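You operate a simulated robot arm through the tools that you are given. There is no shell and no other tool.

You are at the controls of a simulated robot arm. One attempt, no reset.

Task
Put things in order on the top of the wooden table. At the end: the blue glue bottle from the top of the wooden table stands where the brown little coil stood; the brown dotted roll from the top of the wooden table is on the brown board; the brown little coil from the top of the wooden table stands where the brown cardboard tube stood; the brown cardboard tube from the top of the wooden table stands where the brown dotted roll stood; the brown block from the top of the wooden table is on the brown carton (marked "CLIPS"); whatever was shut is shut again. Leave all else as you found it, and nothing knocked over. Set down upright: dotted roll.

It is judged by the outcome, as a careful person would: the job done as asked, and still so three seconds after it is handed in. It fails if anything else is knocked over, pushed out of place, dropped, spilled or broken.

Robot
A 7-joint arm with a two-finger parallel gripper, fixed in place. Base frame: the origin is at the foot of the arm, x ahead of it, y to its left, z up; the work surface is at about z = 800. Readings come in mm, degrees, newtons and seconds.
With the tool pointing down near the work surface it reaches from about 300 to 700 mm from the base axis. Its first joint turns from -66.0 to 66.0 degrees. Payload 1.57 kg.
The TCP is the grasp point between the finger pads, 30 mm short of the fingertips. In the tool frame z runs along the fingers and y along their closing line. The gripper opens to 110 mm. The fingers are 24 mm wide and 12 mm thick; the gripper's body (48 by 112 mm) begins 78 mm behind the TCP.
Orientation is that of the tool frame in the base frame, as a unit quaternion [x, y, z, w]. With the fingers straight down and closing along the base's y, the tool's x points along the base's -x, its y along +y and its z along -z.

Tools
- The arm moves only by the tool apply_moves. Its arguments are lists of equal length, an entry for each row: "delta_pos": the shift along the tool's x, y, z in units of 400 mm (1.0 is 400 mm), a list of three; "rot": the turn, a rotation vector about the tool's x, y, z in units of 60 degrees (1.0 is 60 degrees), a list of three; "jaw": the gripper command, from -1 (shut) to 1 (fully open), values between in proportion. In form: {"delta_pos": [[tx, ty, tz], ...], "rot": [[wx, wy, wz], ...], "jaw": [jaw, ...]}. A call has 1 to 20 rows; each row is the pose to reach, as a shift and turn from the pose commanded when the call began, along the tool's axes at that moment. A call with a number of a shift or a turn outside -1 to 1 is refused whole. A row lasts 0.2 s, in which the tool goes at most 50 mm and 8.6 degrees; a call with a longer step from one row to the next is refused whole, and so is a gripper value outside its range. Where a pose cannot be reached the arm comes as near as it can. A force on the tool above 40 N (or 10 N above the force at the start of the call, whichever is more), or a blocked arm, ends the call early, and 0.2 s more pass. Each finger travels about 108 mm/s and halts on what it meets, pressing with about 27 N; the grip force reading is that of the motor and also rises with nothing between the fingers. The clock runs only during rows and for 0.2 s after the last one: add rows that repeat a pose to give the fingers time. It gives the time, the measured TCP pose, the force on the tool (base axes), the opening and the grip force at its end, in the units of the frame above (readings bear some noise), with the torque about the TCP (base axes, N m) and any sound that the robot's microphone picked up.
- Cameras (640 x 400 px; columns grow to the right, rows downward): "scene" is fixed at [176.6, -411.5, 1391.9]; the picture's right is [0.60, -0.80, 0.00], its down [-0.54, -0.40, -0.74] and it looks along [0.59, 0.44, -0.68] (base axes); focal length 325 px, centre (320, 200). "wrist" rides on the gripper at [70, 16, -141] in the tool frame; the picture's right is [-0.23, 0.97, 0.00], its down [-0.85, -0.20, -0.48] and it looks along [-0.47, -0.11, 0.88] (tool axes); focal length 222 px, centre (320, 200). There is no depth. A picture from a camera that has moved, and an enlarged one, comes with that camera's place and axes in the base frame and with its lens.
- snapshot(camera): a new picture of that camera. It takes no simulated time.
- close_up(camera, box): a new picture of the part [left, top, right, bottom] of that camera's present view, enlarged. It takes no simulated time.
- job_done(): hands the job in; it is judged then, once.

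Places have to be worked out from the pictures, the camera data and where the tool is seen. Open the gripper and draw the arm clear of the work before you hand the job in, unless the task says otherwise.

The tools are called after ">>>" as name(argument=value, ...) on one line, values as JSON. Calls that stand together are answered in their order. apply_moves: Moves the arm, as the interface text tells. Its arguments: {"type":"object","properties":{"delta_pos":{"type":"array","items":{"type":"array","items":{"type":"number"}}},"rot":{"type":"array","items":{"type":"array","items":{"type":"number"}}},"jaw":{"type":"array","items":{"type":"number"}}},"required":["delta_pos","rot","jaw"]} The other tools are called the same way: snapshot (camera) takes a picture; close_up (camera, box) takes an enlarged picture of a part of a camera's view; job_done () hands the job in.

At the start:

```text
clock: 0.0
ee_pos: [370.9, 8.3, 1105.2]
tool_rot: [0.0, 1.0, 0.001, 0.001]
force: [-0.6, 0.1, -0.4]
torque: [0.01, -0.01, -0.01]
grip_width: 110.0
grip_force: 0.1
```

scene: 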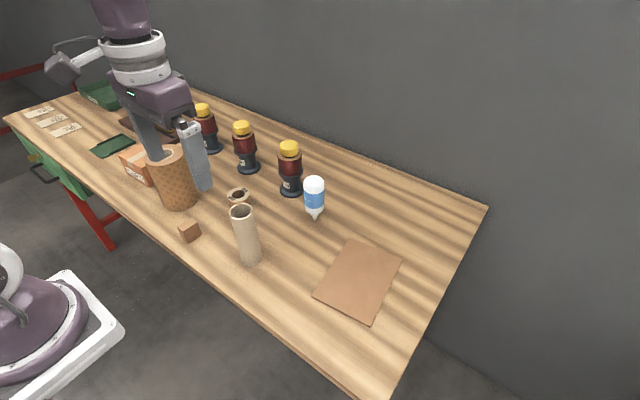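
wrist: 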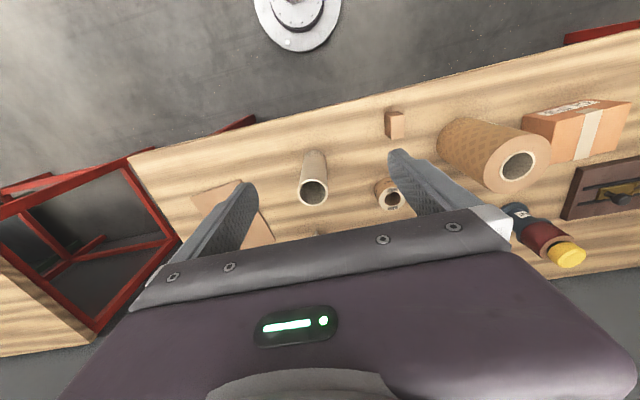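

I'll look closely at the scene first, to place the objects.

>>> close_up(camera="scene", box=[80, 80, 280, 280])

>>> close_up(camera="scene", box=[220, 130, 420, 330])

>>> close_up(camera="wrist", box=[120, 60, 640, 300])

```text
2.00 times, centred on (180, 180) of scene
camera zoom: at [176.6, -411.5, 1391.9], right [0.6, -0.8, 0.0], down [-0.54, -0.4, -0.74], along [0.59, 0.44, -0.68], focal length 650 px, centre (600, 240)
```

zoom: 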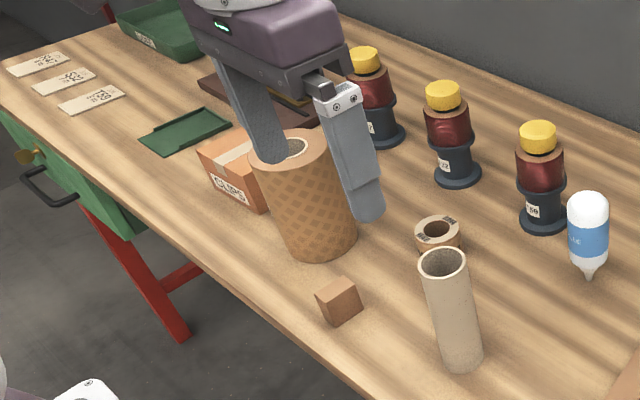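

```text
2.00 times, centred on (320, 230) of scene
camera zoom: at [176.6, -411.5, 1391.9], right [0.6, -0.8, 0.0], down [-0.54, -0.4, -0.74], along [0.59, 0.44, -0.68], focal length 650 px, centre (320, 140)
```

zoom: 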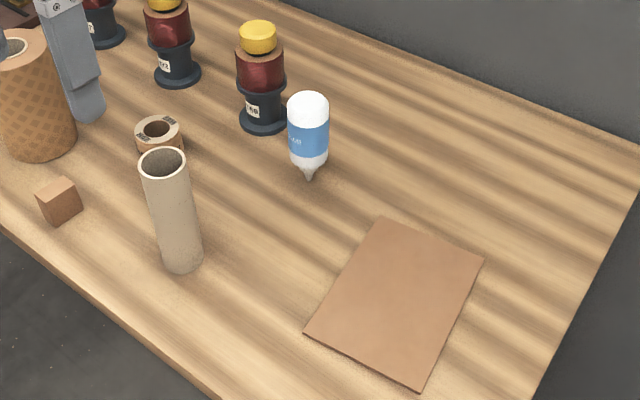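

```text
1.23 times, centred on (380, 180) of wrist
camera zoom: at [301.9, 24.4, 1245.3], right [0.23, 0.97, 0.0], down [0.85, -0.2, 0.48], along [0.47, -0.11, -0.88], focal length 273 px, centre (246, 225)
```

zoom: 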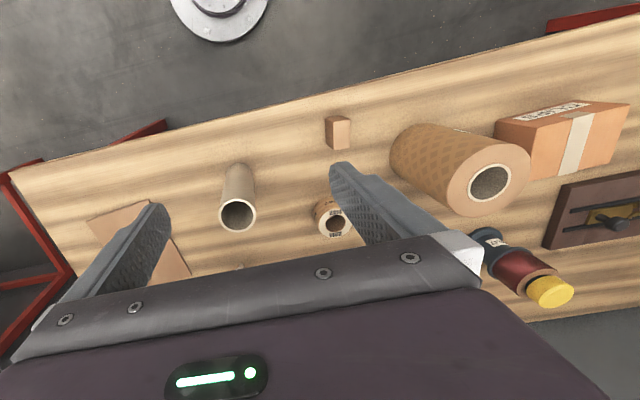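

The first step for the chain is moving the roll to the board. I move the gripper to the left above the roll area to get better views from the wrist camera and clear the scene view.

>>> apply_moves(delta_pos=[[-0.02, 0.12, 0], [-0.04, 0.24, 0], [-0.06, 0.36, 0], [-0.075, 0.48, 0], [-0.075, 0.48, 0]], rot=[[0, 0, 0], [0, 0, 0], [0, 0, 0], [0, 0, 0], [0, 0, 0]], jaw=[1, 1, 1, 1, 1])

>>> snapshot(camera="wrist")

>>> snapshot(camera="scene")

```text
clock: 1.2
ee_pos: [401.4, 200.2, 1105.9]
tool_rot: [0.0, 1.0, -0.001, 0.001]
force: [0.3, -0.5, -1.0]
torque: [-0.01, 0.0, -0.01]
grip_width: 110.0
grip_force: 0.1
```

```text
taken
camera wrist: at [331.7, 216.0, 1246.2], right [0.23, 0.97, 0.0], down [0.85, -0.2, 0.48], along [0.47, -0.11, -0.88], focal length 222 px, centre (320, 200)
```

wrist: 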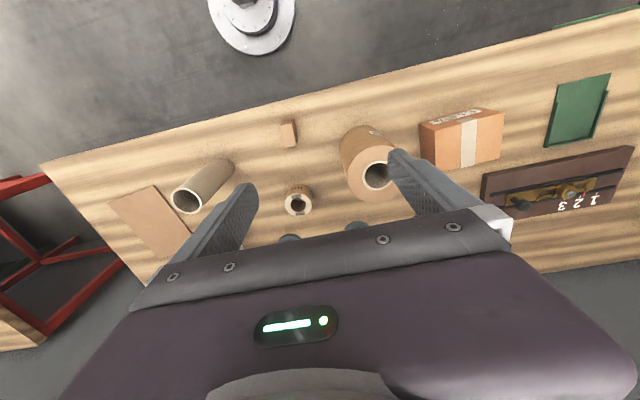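

```text
taken
```

scene: 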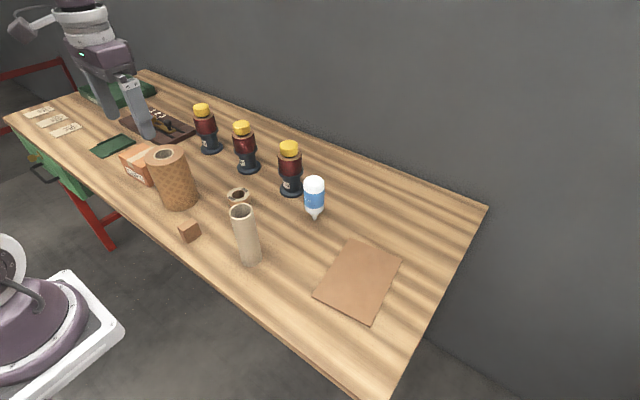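

The view is now clear. I enlarge the wrist and scene pictures to measure the roll, block, carton and coil.

>>> close_up(camera="wrist", box=[260, 90, 520, 220])

>>> close_up(camera="scene", box=[110, 120, 270, 280])

>>> close_up(camera="scene", box=[220, 130, 340, 250])

```text
2.46 times, centred on (390, 155) of wrist
camera zoom: at [331.7, 216.0, 1246.2], right [0.23, 0.97, 0.0], down [0.85, -0.2, 0.48], along [0.47, -0.11, -0.88], focal length 547 px, centre (148, 311)
```

zoom: 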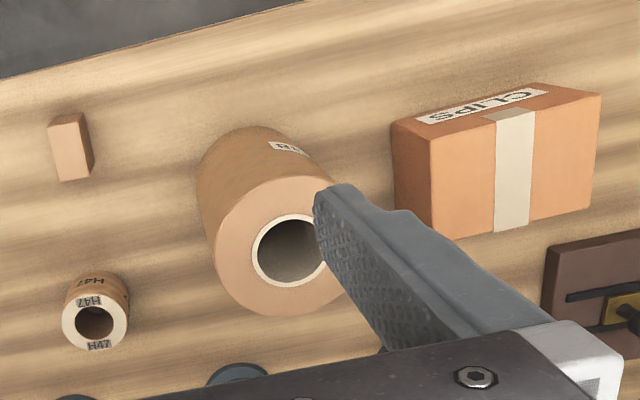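

```text
2.50 times, centred on (190, 200) of scene
camera zoom: at [176.6, -411.5, 1391.9], right [0.6, -0.8, 0.0], down [-0.54, -0.4, -0.74], along [0.59, 0.44, -0.68], focal length 812 px, centre (645, 200)
```

zoom: 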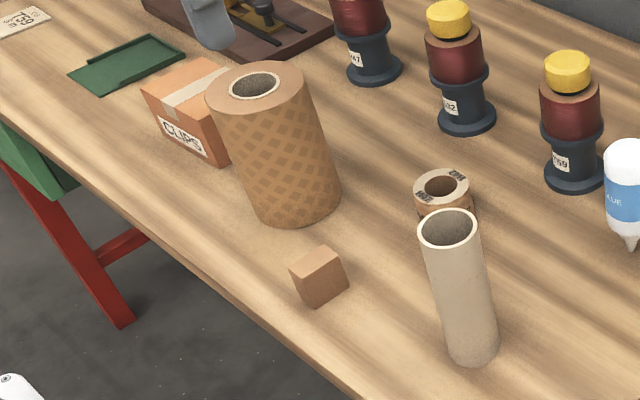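

```text
3.33 times, centred on (280, 190) of scene
camera zoom: at [176.6, -411.5, 1391.9], right [0.6, -0.8, 0.0], down [-0.54, -0.4, -0.74], along [0.59, 0.44, -0.68], focal length 1083 px, centre (453, 233)
```

zoom: 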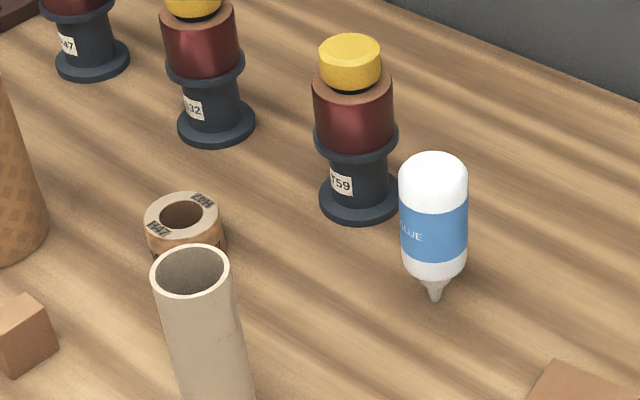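

Estimates so far: the roll is about 100 mm wide with its centre near (474, 270). I move the gripper over it to look between the fingers and refine this.

>>> apply_moves(delta_pos=[[-0.05, 0.09, 0], [-0.1, 0.175, 0], [-0.1, 0.175, 0]], rot=[[0, 0, 0], [0, 0, 0], [0, 0, 0]], jaw=[1, 1, 1])

>>> close_up(camera="wrist", box=[160, 60, 480, 260])

>>> snapshot(camera="wrist")

```text
clock: 2.0
ee_pos: [440.8, 269.5, 1105.4]
tool_rot: [0.0, 1.0, 0.0, -0.001]
force: [1.4, 0.0, -0.3]
torque: [-0.02, 0.02, 0.02]
grip_width: 109.9
grip_force: 0.2
```

```text
2.00 times, centred on (320, 160) of wrist
camera zoom: at [372.2, 286.1, 1245.0], right [0.23, 0.97, 0.0], down [0.85, -0.2, 0.48], along [0.47, -0.11, -0.88], focal length 444 px, centre (320, 280)
```

zoom: 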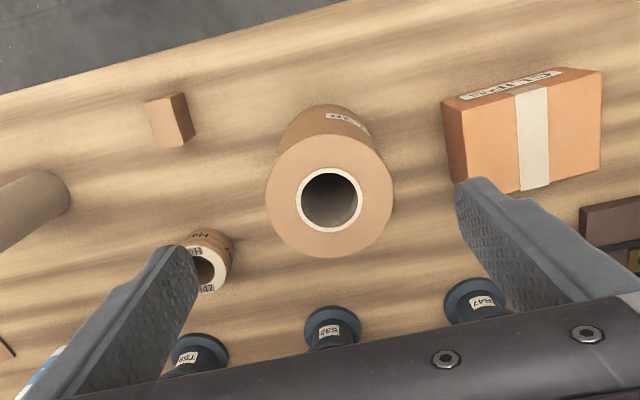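

```text
taken
camera wrist: at [372.2, 286.1, 1245.0], right [0.23, 0.97, 0.0], down [0.85, -0.2, 0.48], along [0.47, -0.11, -0.88], focal length 222 px, centre (320, 200)
```

wrist: 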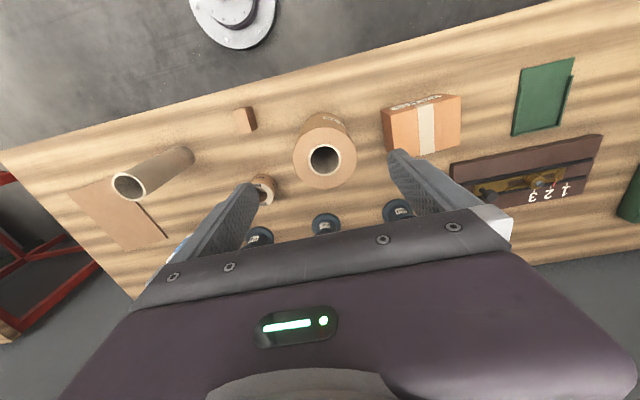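

The roll's top centre works out at (473, 269.5), about 93 mm wide with its top at z≈938. I move over it and partly down, then check that the fingers straddle it.

>>> apply_moves(delta_pos=[[-0.08, 0, 0.05], [-0.08, 0, 0.15], [-0.08, 0, 0.24], [-0.08, 0, 0.24]], rot=[[0, 0, 0], [0, 0, 0], [0, 0, 0], [0, 0, 0]], jaw=[1, 1, 1, 1])

>>> snapshot(camera="wrist")

>>> snapshot(camera="scene")

```text
clock: 3.0
ee_pos: [473.0, 270.7, 1008.0]
tool_rot: [0.0, 1.0, -0.001, -0.001]
force: [0.1, 0.2, 0.8]
torque: [0.0, -0.01, -0.02]
grip_width: 110.1
grip_force: 0.1
```

```text
taken
camera wrist: at [404.5, 287.1, 1149.0], right [0.23, 0.97, 0.0], down [0.85, -0.2, 0.48], along [0.47, -0.11, -0.88], focal length 222 px, centre (320, 200)
```

wrist: 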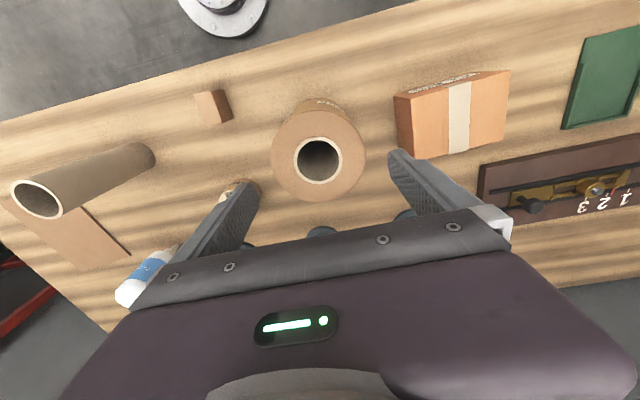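

```text
taken
```

scene: 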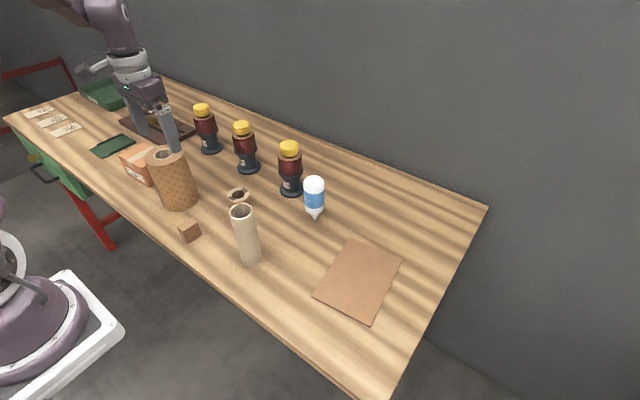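

The fingers straddle the roll evenly: its centre comes out near (470, 270), against a tool position of (473, 270.7). I go down to z≈880 with the jaws open.

>>> apply_moves(delta_pos=[[0.004, 0, 0.1], [0.004, 0, 0.2], [0.004, 0, 0.27], [0.004, 0, 0.32], [0.004, 0, 0.32]], rot=[[0, 0, 0], [0, 0, 0], [0, 0, 0], [0, 0, 0], [0, 0, 0]], jaw=[1, 1, 1, 1, 1])

>>> snapshot(camera="wrist")

>>> close_up(camera="scene", box=[110, 100, 270, 260])

```text
clock: 4.2
ee_pos: [470.4, 268.3, 880.4]
tool_rot: [0.0, 1.0, 0.0, 0.001]
force: [-0.4, -0.9, -0.1]
torque: [0.04, 0.0, 0.02]
grip_width: 109.8
grip_force: 0.1
```

```text
taken
camera wrist: at [401.8, 283.9, 1021.0], right [0.23, 0.97, 0.0], down [0.85, -0.2, 0.48], along [0.47, -0.11, -0.88], focal length 222 px, centre (320, 200)
```

wrist: 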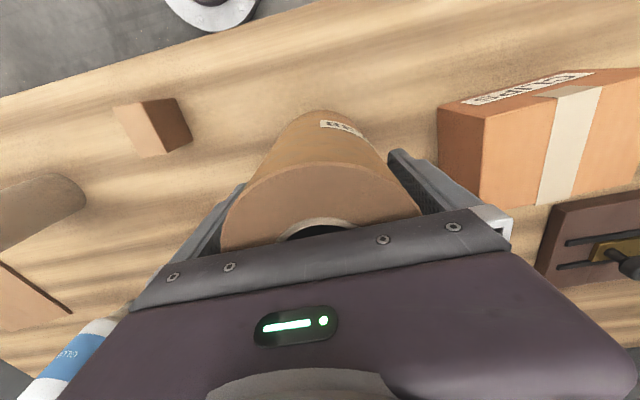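

```text
2.50 times, centred on (190, 180) of scene
camera zoom: at [176.6, -411.5, 1391.9], right [0.6, -0.8, 0.0], down [-0.54, -0.4, -0.74], along [0.59, 0.44, -0.68], focal length 812 px, centre (645, 250)
```

zoom: 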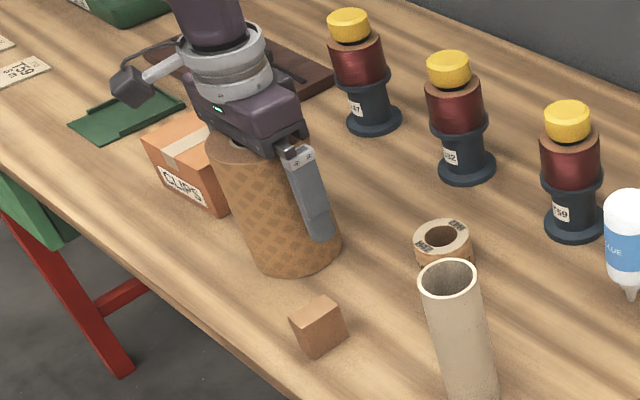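

The fingers sit on both sides of the roll with clearance. I close on it and hold.

>>> apply_moves(delta_pos=[[0, 0, 0], [0, 0, 0], [0, 0, 0], [0, 0, 0]], rot=[[0, 0, 0], [0, 0, 0], [0, 0, 0], [0, 0, 0]], jaw=[0.7, 0.4, 0.2, 0.2])

```text
clock: 5.2
ee_pos: [472.2, 267.8, 880.1]
tool_rot: [0.0, 1.0, 0.0, 0.0]
force: [0.1, 1.9, -0.1]
torque: [-0.05, -0.09, 0.04]
grip_width: 89.9
grip_force: 26.3
```

The grip reads 89.9 mm at 26 N. I lift a little and check that the roll hangs level.

>>> apply_moves(delta_pos=[[0, 0, -0.03], [0, 0, -0.1], [0, 0, -0.2], [0, 0, -0.2]], rot=[[0, 0, 0], [0, 0, 0], [0, 0, 0], [0, 0, 0]], jaw=[0.2, 0.2, 0.2, 0.2])

>>> snapshot(camera="wrist")

>>> close_up(camera="scene", box=[80, 60, 280, 260])

```text
clock: 6.2
ee_pos: [471.7, 270.7, 961.2]
tool_rot: [0.001, 1.0, -0.001, 0.001]
force: [-0.7, 0.5, -6.5]
torque: [0.01, 0.01, 0.02]
grip_width: 89.9
grip_force: 27.4
```

```text
taken
camera wrist: at [402.1, 285.4, 1101.4], right [0.23, 0.97, 0.0], down [0.85, -0.2, 0.48], along [0.47, -0.11, -0.88], focal length 222 px, centre (320, 200)
```

wrist: 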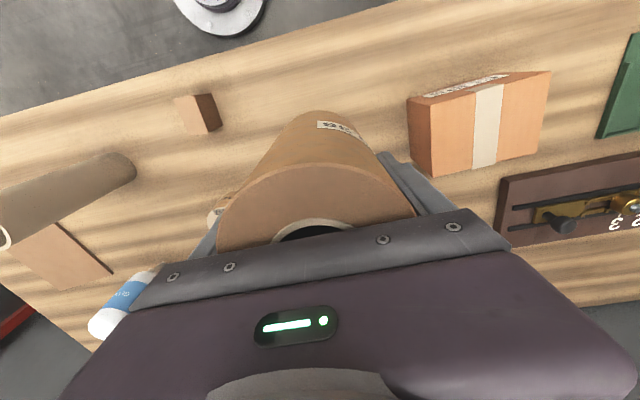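

```text
2.00 times, centred on (180, 160) of scene
camera zoom: at [176.7, -411.5, 1391.9], right [0.6, -0.8, 0.0], down [-0.54, -0.4, -0.74], along [0.59, 0.44, -0.68], focal length 650 px, centre (600, 280)
```

zoom: 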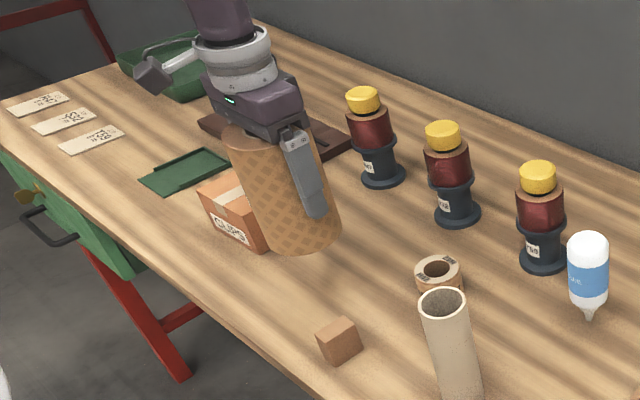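

The roll hangs level and weighs about 0.6 kg. I lift it well clear of everything and carry it toward the board.

>>> apply_moves(delta_pos=[[0, 0, -0.1], [0, 0, -0.2], [0, 0, -0.31], [-0.015, -0.06, -0.31], [-0.03, -0.16, -0.31], [-0.045, -0.27, -0.31], [-0.06, -0.38, -0.31], [-0.075, -0.49, -0.31], [-0.09, -0.6, -0.31], [-0.105, -0.71, -0.31], [-0.12, -0.82, -0.31], [-0.13, -0.88, -0.31], [-0.13, -0.88, -0.31]], rot=[[0, 0, 0], [0, 0, 0], [0, 0, 0], [0, 0, 0], [0, 0, 0], [0, 0, 0], [0, 0, 0], [0, 0, 0], [0, 0, 0], [0, 0, 0], [0, 0, 0], [0, 0, 0], [0, 0, 0]], jaw=[0.2, 0.2, 0.2, 0.2, 0.2, 0.2, 0.2, 0.2, 0.2, 0.2, 0.2, 0.2, 0.2])

>>> snapshot(camera="wrist")

>>> snapshot(camera="scene")

```text
clock: 9.0
ee_pos: [523.8, -82.4, 1084.8]
tool_rot: [0.0, 1.0, 0.0, 0.0]
force: [-1.0, 0.2, -6.3]
torque: [-0.03, -0.01, -0.01]
grip_width: 89.5
grip_force: 26.0
```

```text
taken
camera wrist: at [454.9, -66.0, 1225.6], right [0.23, 0.97, 0.0], down [0.86, -0.2, 0.48], along [0.47, -0.11, -0.88], focal length 222 px, centre (320, 200)
```

wrist: 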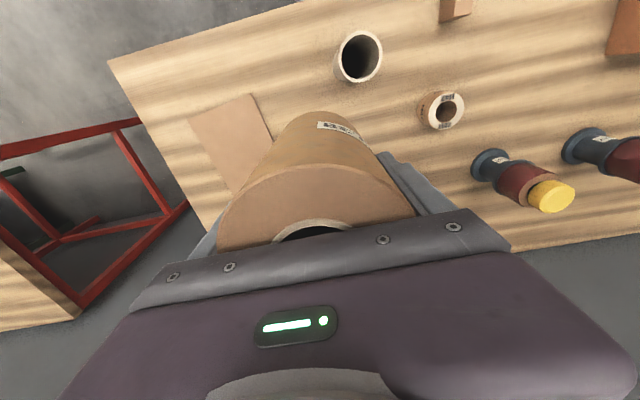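

```text
taken
```

scene: 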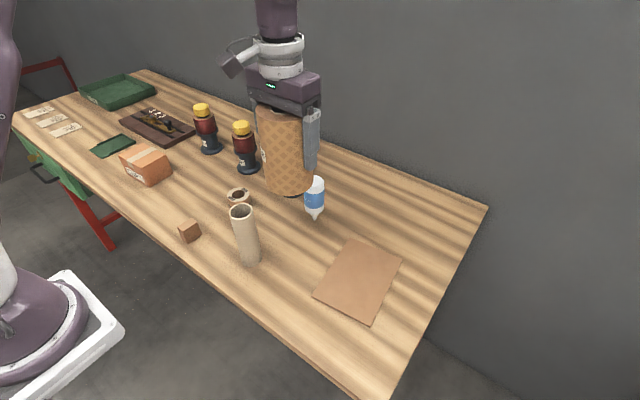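

The board's near corners from the wrist view, (463, -311) and (454, -185), agree with the scene estimate, so its centre is about (546, -240). I carry on over the board and start down.

>>> apply_moves(delta_pos=[[-0.015, -0.1, 0], [-0.03, -0.2, 0], [-0.045, -0.3, 0], [-0.055, -0.395, 0], [-0.055, -0.395, 0.1], [-0.055, -0.395, 0.2], [-0.055, -0.395, 0.3], [-0.055, -0.395, 0.38], [-0.055, -0.395, 0.42], [-0.055, -0.395, 0.42]], rot=[[0, 0, 0], [0, 0, 0], [0, 0, 0], [0, 0, 0], [0, 0, 0], [0, 0, 0], [0, 0, 0], [0, 0, 0], [0, 0, 0], [0, 0, 0]], jaw=[0.2, 0.2, 0.2, 0.2, 0.2, 0.2, 0.2, 0.2, 0.2, 0.2])

>>> snapshot(camera="wrist")

>>> close_up(camera="scene", box=[260, 140, 460, 340])

```text
clock: 11.2
ee_pos: [544.4, -240.8, 916.7]
tool_rot: [-0.001, 1.0, 0.0, 0.0]
force: [0.1, 0.0, -6.7]
torque: [-0.01, 0.0, 0.0]
grip_width: 89.9
grip_force: 26.5
```

```text
taken
camera wrist: at [474.9, -225.0, 1057.7], right [0.23, 0.97, 0.0], down [0.85, -0.2, 0.48], along [0.47, -0.11, -0.88], focal length 222 px, centre (320, 200)
```

wrist: 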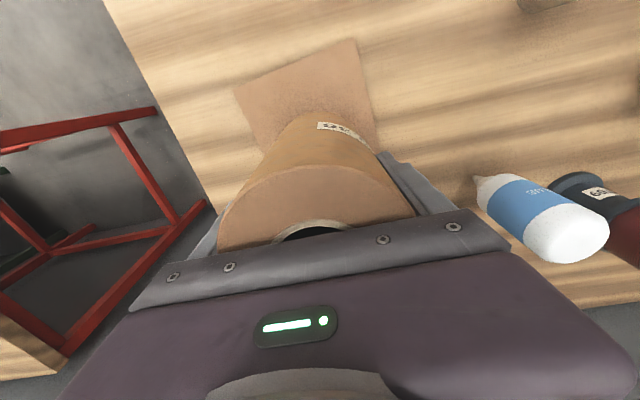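

```text
2.00 times, centred on (360, 240) of scene
camera zoom: at [176.7, -411.6, 1391.9], right [0.6, -0.8, 0.0], down [-0.54, -0.4, -0.74], along [0.59, 0.44, -0.68], focal length 650 px, centre (240, 120)
```

zoom: 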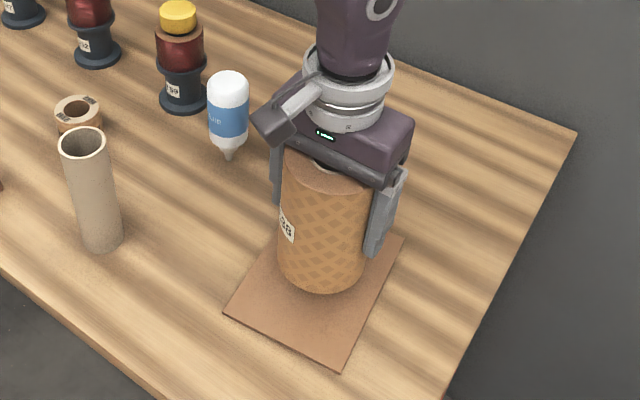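

The roll is held upright and level over the board, about 30 mm above it. I lower it gently toward contact.

>>> apply_moves(delta_pos=[[0, 0, 0.035], [0, 0, 0.06], [0, 0, 0.068], [0, 0, 0.068]], rot=[[0, 0, 0], [0, 0, 0], [0, 0, 0], [0, 0, 0]], jaw=[0.2, 0.2, 0.2, 0.2])

>>> close_up(camera="scene", box=[300, 200, 420, 320])

```text
clock: 12.2
ee_pos: [544.5, -240.5, 889.2]
tool_rot: [-0.001, 1.0, -0.001, 0.001]
force: [-1.0, 0.6, -6.3]
torque: [-0.02, -0.02, 0.0]
grip_width: 89.7
grip_force: 27.0
```

```text
3.33 times, centred on (360, 260) of scene
camera zoom: at [176.7, -411.6, 1391.9], right [0.6, -0.8, 0.0], down [-0.54, -0.4, -0.74], along [0.59, 0.44, -0.68], focal length 1083 px, centre (187, 0)
```

zoom: 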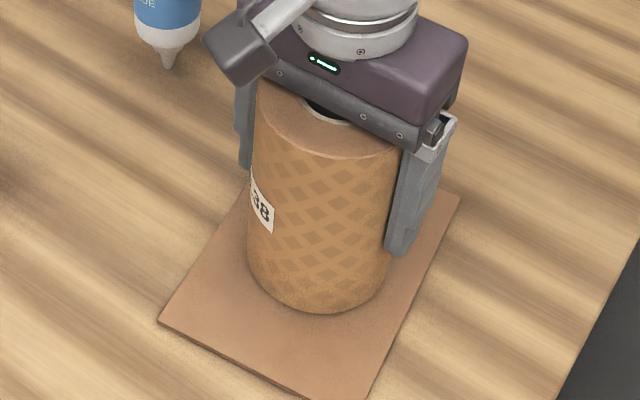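

The roll is within the board's outline, with a few millimetres still to go. I lower it in small steps.

>>> apply_moves(delta_pos=[[0, 0, 0.004], [0, 0, 0.008], [0, 0, 0.008]], rot=[[0, 0, 0], [0, 0, 0], [0, 0, 0]], jaw=[0.2, 0.2, 0.2])

```text
clock: 13.0
ee_pos: [545.1, -239.8, 885.9]
tool_rot: [0.0, 1.0, 0.0, 0.0]
force: [0.4, 0.0, -6.9]
torque: [0.01, -0.04, -0.02]
grip_width: 89.8
grip_force: 26.7
```

>>> apply_moves(delta_pos=[[0, 0, 0.003], [0, 0, 0.006], [0, 0, 0.006]], rot=[[0, 0, 0], [0, 0, 0], [0, 0, 0]], jaw=[0.2, 0.2, 0.2])

```text
clock: 13.8
ee_pos: [545.8, -238.9, 884.4]
tool_rot: [0.0, 1.0, 0.001, 0.002]
force: [-6.7, 5.2, 24.1]
torque: [0.44, 0.05, 0.08]
grip_width: 89.8
grip_force: 27.3
```

Contact: the force has swung to +24 N. I ease off slightly and open the jaws slowly.

>>> apply_moves(delta_pos=[[0, 0, -0.002], [0, 0, -0.002], [0, 0, -0.002], [0, 0, -0.002], [0, 0, -0.002]], rot=[[0, 0, 0], [0, 0, 0], [0, 0, 0], [0, 0, 0], [0, 0, 0]], jaw=[0.2, 0.2, 0.6, 1, 1])

>>> snapshot(camera="wrist")

>>> close_up(camera="scene", box=[300, 200, 420, 320])

```text
clock: 15.0
ee_pos: [545.6, -238.9, 884.7]
tool_rot: [0.0, 1.0, 0.001, 0.0]
force: [0.3, 0.3, -0.4]
torque: [-0.03, 0.01, -0.02]
grip_width: 109.9
grip_force: 0.0
```

```text
taken
camera wrist: at [476.6, -223.0, 1025.1], right [0.23, 0.97, 0.0], down [0.86, -0.2, 0.48], along [0.47, -0.11, -0.88], focal length 222 px, centre (320, 200)
```

wrist: 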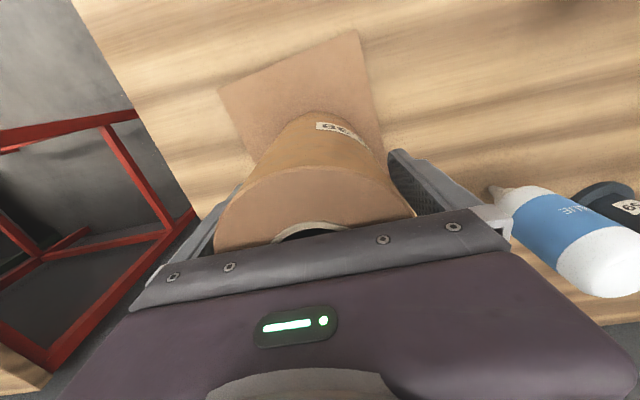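

```text
3.33 times, centred on (360, 260) of scene
camera zoom: at [176.6, -411.5, 1391.9], right [0.6, -0.8, 0.0], down [-0.54, -0.4, -0.74], along [0.59, 0.44, -0.68], focal length 1083 px, centre (187, 0)
```

zoom: 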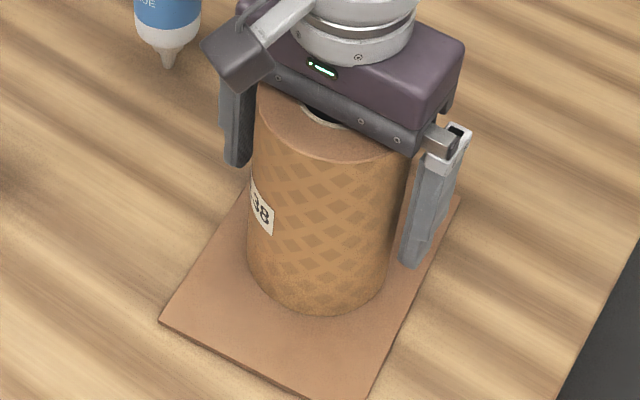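

The roll stands upright on the board. I rise straight up and then move over toward the cardboard tube, near (446, -19).

>>> apply_moves(delta_pos=[[0, 0, -0.1], [0, 0, -0.2], [0, 0, -0.3], [0, 0, -0.4], [0, 0, -0.5], [0.05, 0.1, -0.5], [0.1, 0.2, -0.5], [0.15, 0.3, -0.5], [0.2, 0.4, -0.5], [0.25, 0.5, -0.5], [0.27, 0.55, -0.5], [0.27, 0.55, -0.5]], rot=[[0, 0, 0], [0, 0, 0], [0, 0, 0], [0, 0, 0], [0, 0, 0], [0, 0, 0], [0, 0, 0], [0, 0, 0], [0, 0, 0], [0, 0, 0], [0, 0, 0], [0, 0, 0]], jaw=[1, 1, 1, 1, 1, 1, 1, 1, 1, 1, 1, 1])

>>> snapshot(camera="wrist")

>>> close_up(camera="wrist", box=[160, 60, 480, 260])

>>> snapshot(camera="scene")

```text
clock: 17.6
ee_pos: [436.5, -18.2, 1084.3]
tool_rot: [0.001, 1.0, -0.001, 0.0]
force: [0.4, -0.2, 0.1]
torque: [-0.01, -0.01, -0.01]
grip_width: 110.2
grip_force: 0.1
```

```text
taken
camera wrist: at [367.4, -2.5, 1224.4], right [0.23, 0.97, 0.0], down [0.85, -0.2, 0.48], along [0.47, -0.11, -0.88], focal length 222 px, centre (320, 200)
```

wrist: 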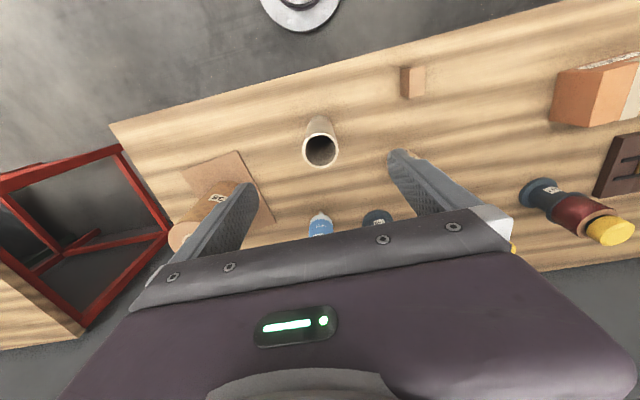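

```text
2.00 times, centred on (320, 160) of wrist
camera zoom: at [367.4, -2.5, 1224.4], right [0.23, 0.97, 0.0], down [0.85, -0.2, 0.48], along [0.47, -0.11, -0.88], focal length 444 px, centre (320, 280)
```

zoom: 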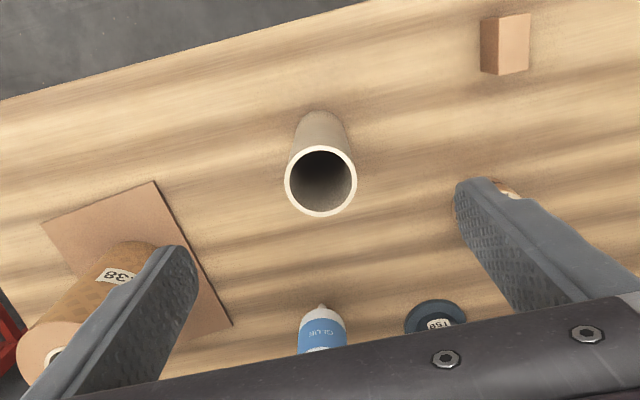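

```text
taken
```

scene: 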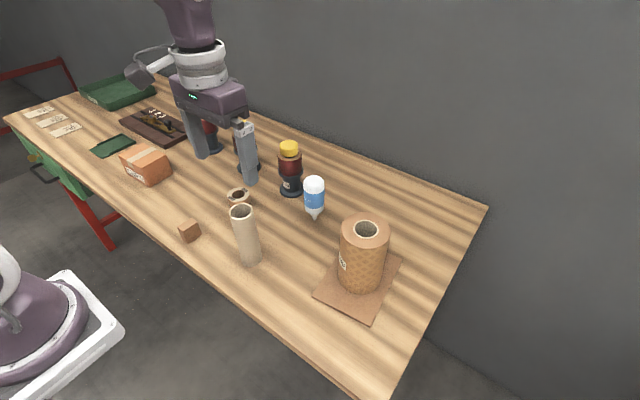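

The tube's top centre is at (446.5, -21), 47 mm wide, with its top at z≈946. I descend around it to z≈890 with open jaws.

>>> apply_moves(delta_pos=[[-0.026, -0.007, 0.08], [-0.026, -0.007, 0.18], [-0.026, -0.007, 0.28], [-0.026, -0.007, 0.38], [-0.026, -0.007, 0.45], [-0.026, -0.007, 0.485], [-0.026, -0.007, 0.485]], rot=[[0, 0, 0], [0, 0, 0], [0, 0, 0], [0, 0, 0], [0, 0, 0], [0, 0, 0], [0, 0, 0]], jaw=[1, 1, 1, 1, 1, 1, 1])

>>> snapshot(camera="wrist")

>>> close_up(camera="scene", box=[180, 150, 300, 270])

```text
clock: 19.2
ee_pos: [446.3, -22.1, 890.1]
tool_rot: [0.0, 1.0, 0.0, 0.001]
force: [0.4, 0.5, -0.3]
torque: [-0.01, 0.0, 0.03]
grip_width: 109.9
grip_force: 0.0
```

```text
taken
camera wrist: at [377.8, -6.4, 1030.3], right [0.23, 0.97, 0.0], down [0.85, -0.2, 0.48], along [0.47, -0.11, -0.88], focal length 222 px, centre (320, 200)
```

wrist: 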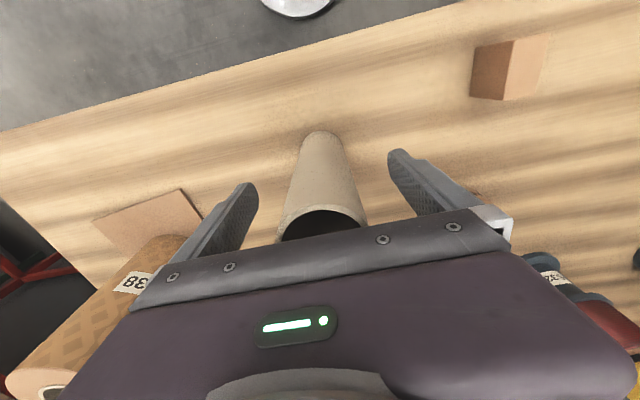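

```text
3.33 times, centred on (240, 210) of scene
camera zoom: at [176.6, -411.5, 1391.9], right [0.6, -0.8, 0.0], down [-0.54, -0.4, -0.74], along [0.59, 0.44, -0.68], focal length 1083 px, centre (587, 167)
```

zoom: 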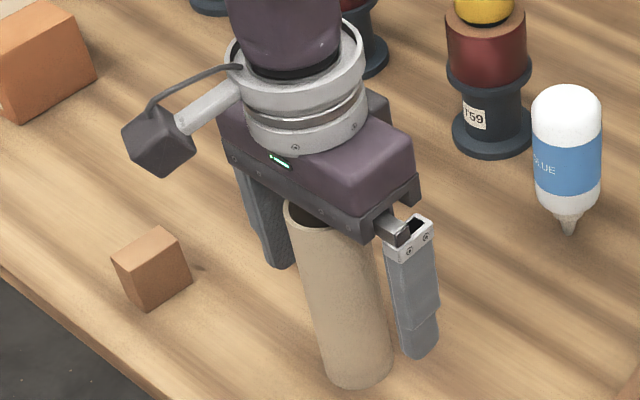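

The tube is centred between the fingers. I close on it.

>>> apply_moves(delta_pos=[[0, 0, 0], [0, 0, 0], [0, 0, 0], [0, 0, 0], [0, 0, 0], [0, 0, 0]], rot=[[0, 0, 0], [0, 0, 0], [0, 0, 0], [0, 0, 0], [0, 0, 0], [0, 0, 0]], jaw=[0.4, 0.0, -0.1, -0.2, -0.5, -0.5])

```text
clock: 20.6
ee_pos: [448.1, -22.0, 889.4]
tool_rot: [0.0, 1.0, 0.001, 0.0]
force: [0.8, 0.2, -0.1]
torque: [0.02, 0.02, 0.03]
grip_width: 45.2
grip_force: 27.2
```

The tube is gripped at 45 mm; it stood at about (447, -21.5). I lift it high and carry it to the roll's old place at (471.5, 269).

>>> apply_moves(delta_pos=[[0, 0, -0.03], [0, 0, -0.1], [0, 0, -0.2], [0, 0, -0.3], [0, 0, -0.4], [0, 0, -0.48], [-0.01, 0.1, -0.48], [-0.02, 0.21, -0.48], [-0.03, 0.32, -0.48], [-0.04, 0.43, -0.48], [-0.05, 0.54, -0.48], [-0.058, 0.65, -0.48], [-0.06, 0.727, -0.48], [-0.06, 0.727, -0.48]], rot=[[0, 0, 0], [0, 0, 0], [0, 0, 0], [0, 0, 0], [0, 0, 0], [0, 0, 0], [0, 0, 0], [0, 0, 0], [0, 0, 0], [0, 0, 0], [0, 0, 0], [0, 0, 0], [0, 0, 0], [0, 0, 0]], jaw=[-0.5, -0.5, -0.5, -0.5, -0.5, -0.5, -0.5, -0.5, -0.5, -0.5, -0.5, -0.5, -0.5, -0.5])

>>> snapshot(camera="scene")

>>> snapshot(camera="wrist")

```text
clock: 23.6
ee_pos: [472.3, 269.8, 1082.5]
tool_rot: [0.0, 1.0, 0.0, 0.0]
force: [0.7, -0.2, 0.4]
torque: [-0.02, 0.03, -0.01]
grip_width: 44.9
grip_force: 27.0
```

```text
taken
```

scene: 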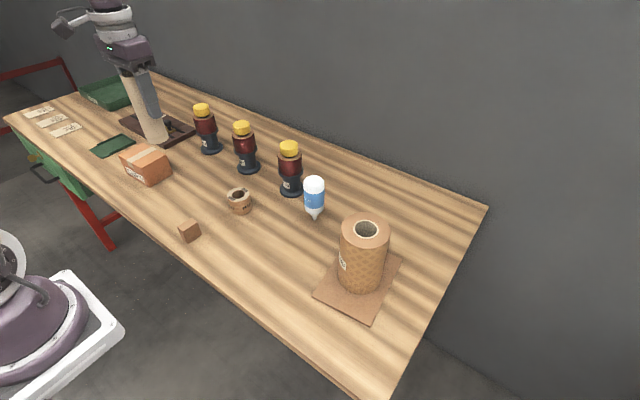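

```text
taken
camera wrist: at [403.2, 285.8, 1223.3], right [0.23, 0.97, 0.0], down [0.85, -0.2, 0.48], along [0.47, -0.11, -0.88], focal length 222 px, centre (320, 200)
```

wrist: 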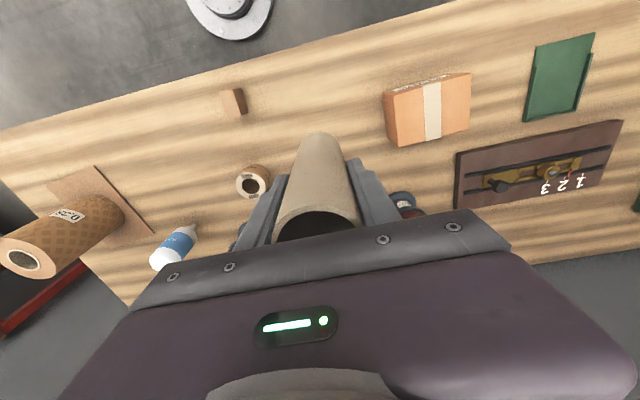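

The tube hangs vertical over the target at (472, 270). I lower it to just above the table.

>>> apply_moves(delta_pos=[[0, 0, 0.08], [0, 0, 0.18], [0, 0, 0.28], [0, 0, 0.38], [0, 0, 0.44], [0, 0, 0.473], [0, 0, 0.473]], rot=[[0, 0, 0], [0, 0, 0], [0, 0, 0], [0, 0, 0], [0, 0, 0], [0, 0, 0], [0, 0, 0]], jaw=[-0.5, -0.5, -0.5, -0.5, -0.5, -0.5, -0.5])

>>> close_up(camera="scene", box=[110, 100, 270, 260])

```text
clock: 25.2
ee_pos: [473.7, 269.1, 892.2]
tool_rot: [0.0, 1.0, 0.0, 0.0]
force: [-0.3, -0.5, 0.4]
torque: [-0.01, -0.03, 0.03]
grip_width: 44.9
grip_force: 27.1
```

```text
2.50 times, centred on (190, 180) of scene
camera zoom: at [176.6, -411.5, 1391.9], right [0.6, -0.8, 0.0], down [-0.54, -0.4, -0.74], along [0.59, 0.44, -0.68], focal length 812 px, centre (645, 250)
```

zoom: 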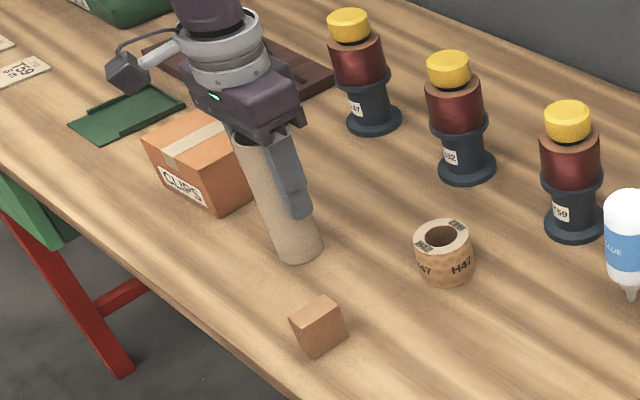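

The tube's base appears where the roll's base centre was. I lower it the last few millimetres to contact.

>>> apply_moves(delta_pos=[[0.002, 0, 0.003], [0.002, 0, 0.006], [0.002, 0, 0.008], [0.002, 0, 0.008]], rot=[[0, 0, 0], [0, 0, 0], [0, 0, 0], [0, 0, 0]], jaw=[-0.5, -0.5, -0.5, -0.5])

```text
clock: 26.2
ee_pos: [471.6, 269.5, 891.1]
tool_rot: [0.0, 1.0, 0.001, 0.001]
force: [-2.7, -0.6, 26.2]
torque: [-0.36, 0.02, -0.25]
grip_width: 44.9
grip_force: 27.1
```

Contact made at 26 N. I ease off 1 mm and open.

>>> apply_moves(delta_pos=[[0, 0, -0.003], [0, 0, -0.003], [0, 0, -0.003], [0, 0, -0.003], [0, 0, -0.003], [0, 0, -0.003]], rot=[[0, 0, 0], [0, 0, 0], [0, 0, 0], [0, 0, 0], [0, 0, 0], [0, 0, 0]], jaw=[-0.5, -0.5, -0.1, 0.3, 0.7, 0.7])

>>> snapshot(camera="wrist")

>>> close_up(camera="scene", box=[110, 100, 270, 260])

```text
clock: 27.6
ee_pos: [470.4, 268.3, 891.5]
tool_rot: [-0.001, 1.0, 0.001, 0.001]
force: [-0.3, 1.0, 0.6]
torque: [-0.01, -0.02, 0.03]
grip_width: 93.5
grip_force: 0.0
```

```text
taken
camera wrist: at [402.0, 284.9, 1032.2], right [0.23, 0.97, 0.0], down [0.85, -0.2, 0.48], along [0.47, -0.11, -0.88], focal length 222 px, centre (320, 200)
```

wrist: 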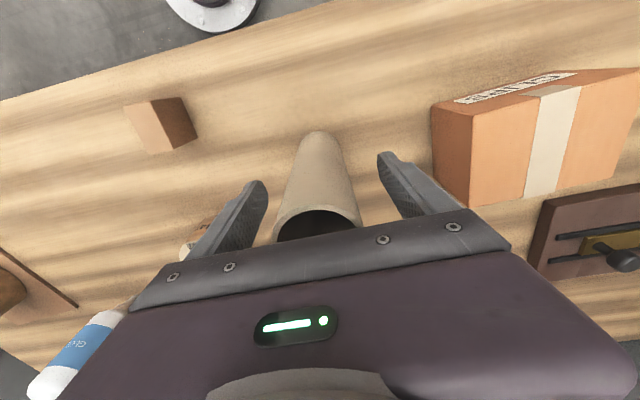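

```text
2.50 times, centred on (190, 180) of scene
camera zoom: at [176.6, -411.5, 1391.9], right [0.6, -0.8, 0.0], down [-0.54, -0.4, -0.74], along [0.59, 0.44, -0.68], focal length 812 px, centre (645, 250)
```

zoom: 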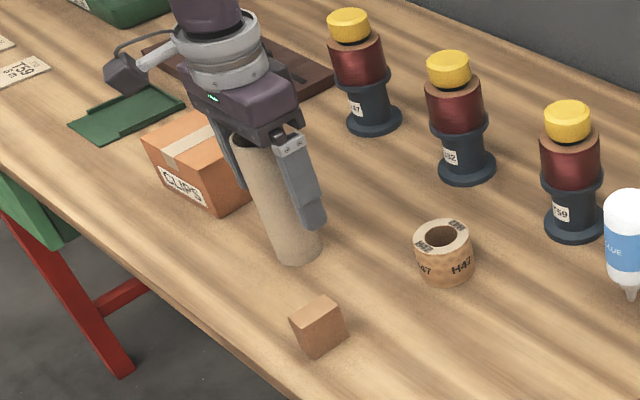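

The tube stands free in the roll's old place. I rise clear and move toward the coil, near (546, 120).

>>> apply_moves(delta_pos=[[0, 0, -0.1], [0, 0, -0.2], [0, 0, -0.3], [0, 0, -0.4], [0, 0, -0.45], [-0.03, -0.08, -0.45], [-0.07, -0.18, -0.45], [-0.1, -0.28, -0.45], [-0.125, -0.37, -0.45], [-0.125, -0.37, -0.45]], rot=[[0, 0, 0], [0, 0, 0], [0, 0, 0], [0, 0, 0], [0, 0, 0], [0, 0, 0], [0, 0, 0], [0, 0, 0], [0, 0, 0], [0, 0, 0]], jaw=[0.7, 0.7, 0.7, 0.7, 1, 1, 1, 1, 1, 1])

>>> snapshot(camera="scene")

>>> close_up(camera="wrist", box=[160, 60, 480, 260])

```text
clock: 29.8
ee_pos: [520.9, 118.2, 1072.3]
tool_rot: [0.0, 1.0, 0.001, 0.0]
force: [-1.1, -0.1, 0.2]
torque: [-0.01, -0.02, 0.01]
grip_width: 109.7
grip_force: 0.1
```

```text
taken
```

scene: 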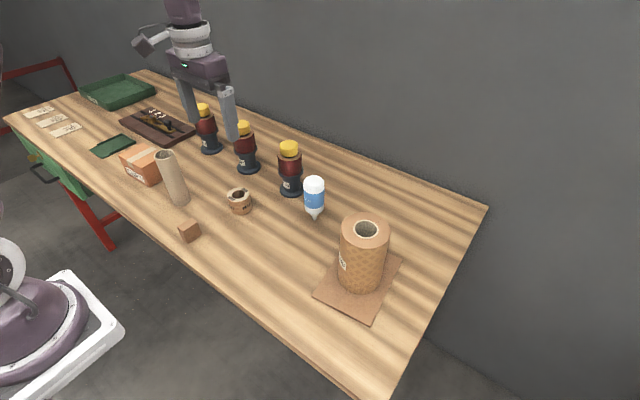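

```text
2.00 times, centred on (320, 160) of wrist
camera zoom: at [451.3, 134.9, 1211.8], right [0.23, 0.97, 0.0], down [0.85, -0.2, 0.48], along [0.47, -0.11, -0.88], focal length 444 px, centre (320, 280)
```

zoom: 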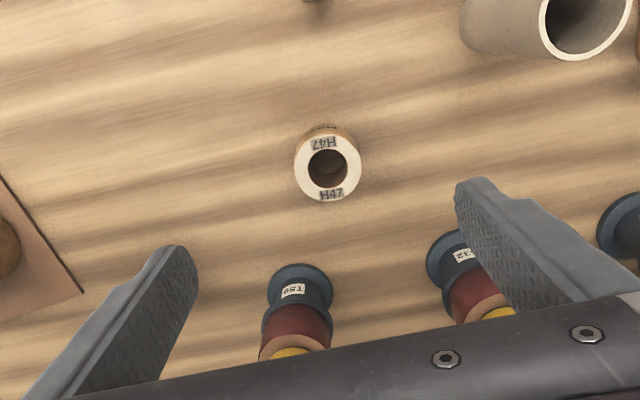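

The coil's centre is at (546.7, 119), 57 mm wide, with its top near z 843. The bottles, about 120 mm away, are clear. I descend with open jaws to z≈838.

>>> apply_moves(delta_pos=[[-0.064, 0.002, 0.08], [-0.064, 0.002, 0.18], [-0.064, 0.002, 0.28], [-0.064, 0.002, 0.38], [-0.064, 0.002, 0.48], [-0.064, 0.002, 0.55], [-0.064, 0.002, 0.585], [-0.064, 0.002, 0.585]], rot=[[0, 0, 0], [0, 0, 0], [0, 0, 0], [0, 0, 0], [0, 0, 0], [0, 0, 0], [0, 0, 0], [0, 0, 0]], jaw=[1, 1, 1, 1, 1, 1, 1, 1])

>>> snapshot(camera="wrist")

>>> close_up(camera="scene", box=[180, 130, 300, 250])

```text
clock: 31.6
ee_pos: [547.2, 120.6, 836.8]
tool_rot: [0.0, 1.0, -0.001, 0.0]
force: [-0.2, -0.1, 0.2]
torque: [0.05, -0.03, 0.03]
grip_width: 110.2
grip_force: 0.1
```

```text
taken
camera wrist: at [477.8, 137.5, 978.1], right [0.23, 0.97, 0.0], down [0.85, -0.2, 0.48], along [0.47, -0.11, -0.88], focal length 222 px, centre (320, 200)
```

wrist: 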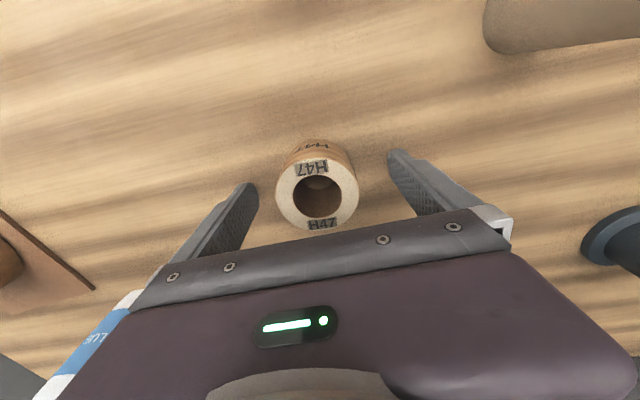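

```text
3.33 times, centred on (240, 190) of scene
camera zoom: at [176.6, -411.5, 1391.9], right [0.6, -0.8, 0.0], down [-0.54, -0.4, -0.74], along [0.59, 0.44, -0.68], focal length 1083 px, centre (587, 233)
```

zoom: 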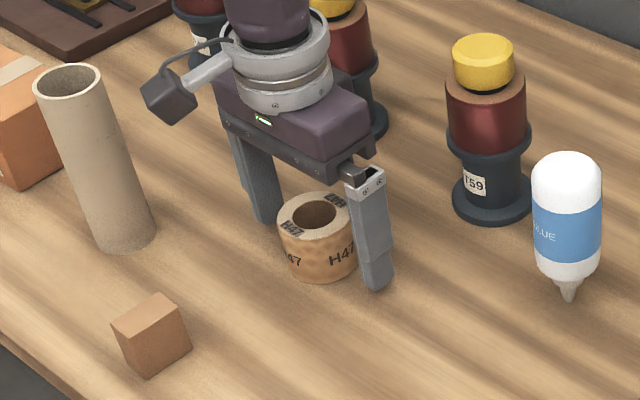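

The coil is centred between the fingers. I close on it.

>>> apply_moves(delta_pos=[[0, -0.002, 0], [0, -0.002, 0], [0, -0.002, 0], [0, -0.002, 0], [0, -0.002, 0], [0, -0.002, 0]], rot=[[0, 0, 0], [0, 0, 0], [0, 0, 0], [0, 0, 0], [0, 0, 0], [0, 0, 0]], jaw=[0.5, 0.2, 0.1, 0, -0.3, -0.3])

```text
clock: 33.0
ee_pos: [547.8, 120.5, 837.9]
tool_rot: [0.001, 1.0, 0.0, -0.001]
force: [0.3, -0.4, 2.5]
torque: [-0.15, 0.07, 0.02]
grip_width: 56.4
grip_force: 27.0
```

The coil is gripped at 56 mm; its place is (547, 119.5). I lift it and carry it to the tube's old place at (447, -21.5).

>>> apply_moves(delta_pos=[[0, 0, -0.03], [0, 0, -0.12], [0, 0, -0.22], [0, 0, -0.3], [0.05, -0.08, -0.3], [0.11, -0.16, -0.3], [0.17, -0.24, -0.3], [0.22, -0.32, -0.3], [0.25, -0.353, -0.3], [0.25, -0.353, -0.3], [0.25, -0.353, -0.2], [0.25, -0.353, -0.1], [0.25, -0.353, -0.04], [0.25, -0.353, -0.015], [0.25, -0.353, -0.015]], rot=[[0, 0, 0], [0, 0, 0], [0, 0, 0], [0, 0, 0], [0, 0, 0], [0, 0, 0], [0, 0, 0], [0, 0, 0], [0, 0, 0], [0, 0, 0], [0, 0, 0], [0, 0, 0], [0, 0, 0], [0, 0, 0], [0, 0, 0]], jaw=[-0.3, -0.3, -0.3, -0.3, -0.3, -0.3, -0.3, -0.3, -0.3, -0.3, -0.3, -0.3, -0.3, -0.3, -0.3])

>>> snapshot(camera="wrist")

>>> close_up(camera="scene", box=[180, 150, 300, 270])

```text
clock: 36.2
ee_pos: [448.6, -21.5, 843.1]
tool_rot: [-0.001, 1.0, 0.0, -0.001]
force: [-0.6, 0.5, -1.8]
torque: [-0.03, 0.0, -0.02]
grip_width: 56.5
grip_force: 27.0
```

```text
taken
camera wrist: at [378.5, -5.0, 983.6], right [0.23, 0.97, 0.0], down [0.85, -0.2, 0.48], along [0.47, -0.11, -0.88], focal length 222 px, centre (320, 200)
```

wrist: 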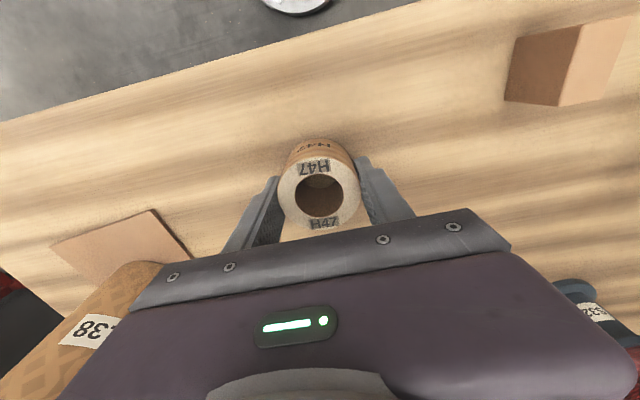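

```text
3.33 times, centred on (240, 210) of scene
camera zoom: at [176.6, -411.5, 1391.9], right [0.6, -0.8, 0.0], down [-0.54, -0.4, -0.74], along [0.59, 0.44, -0.68], focal length 1083 px, centre (587, 167)
```

zoom: 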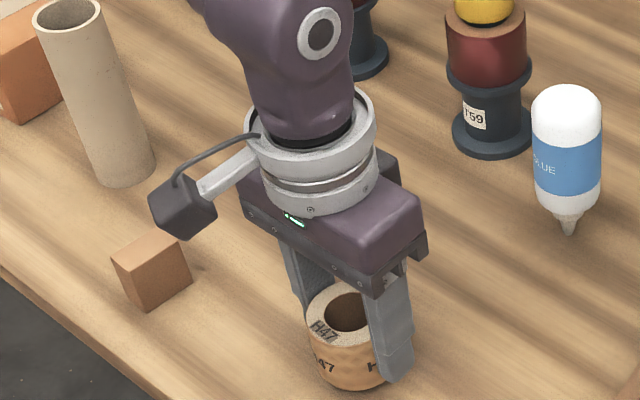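

The coil hangs about 5 mm above the tube's old place. I lower it to contact.

>>> apply_moves(delta_pos=[[0, 0, 0.006], [0, 0, 0.011], [0, 0, 0.015], [0, 0, 0.017], [0, 0, 0.017]], rot=[[0, 0, 0], [0, 0, 0], [0, 0, 0], [0, 0, 0], [0, 0, 0]], jaw=[-0.3, -0.3, -0.3, -0.3, -0.3])

```text
clock: 37.4
ee_pos: [447.1, -20.7, 836.5]
tool_rot: [0.0, 1.0, 0.001, 0.002]
force: [1.5, -0.1, 24.9]
torque: [-0.19, 0.04, 0.13]
grip_width: 56.2
grip_force: 26.9
```

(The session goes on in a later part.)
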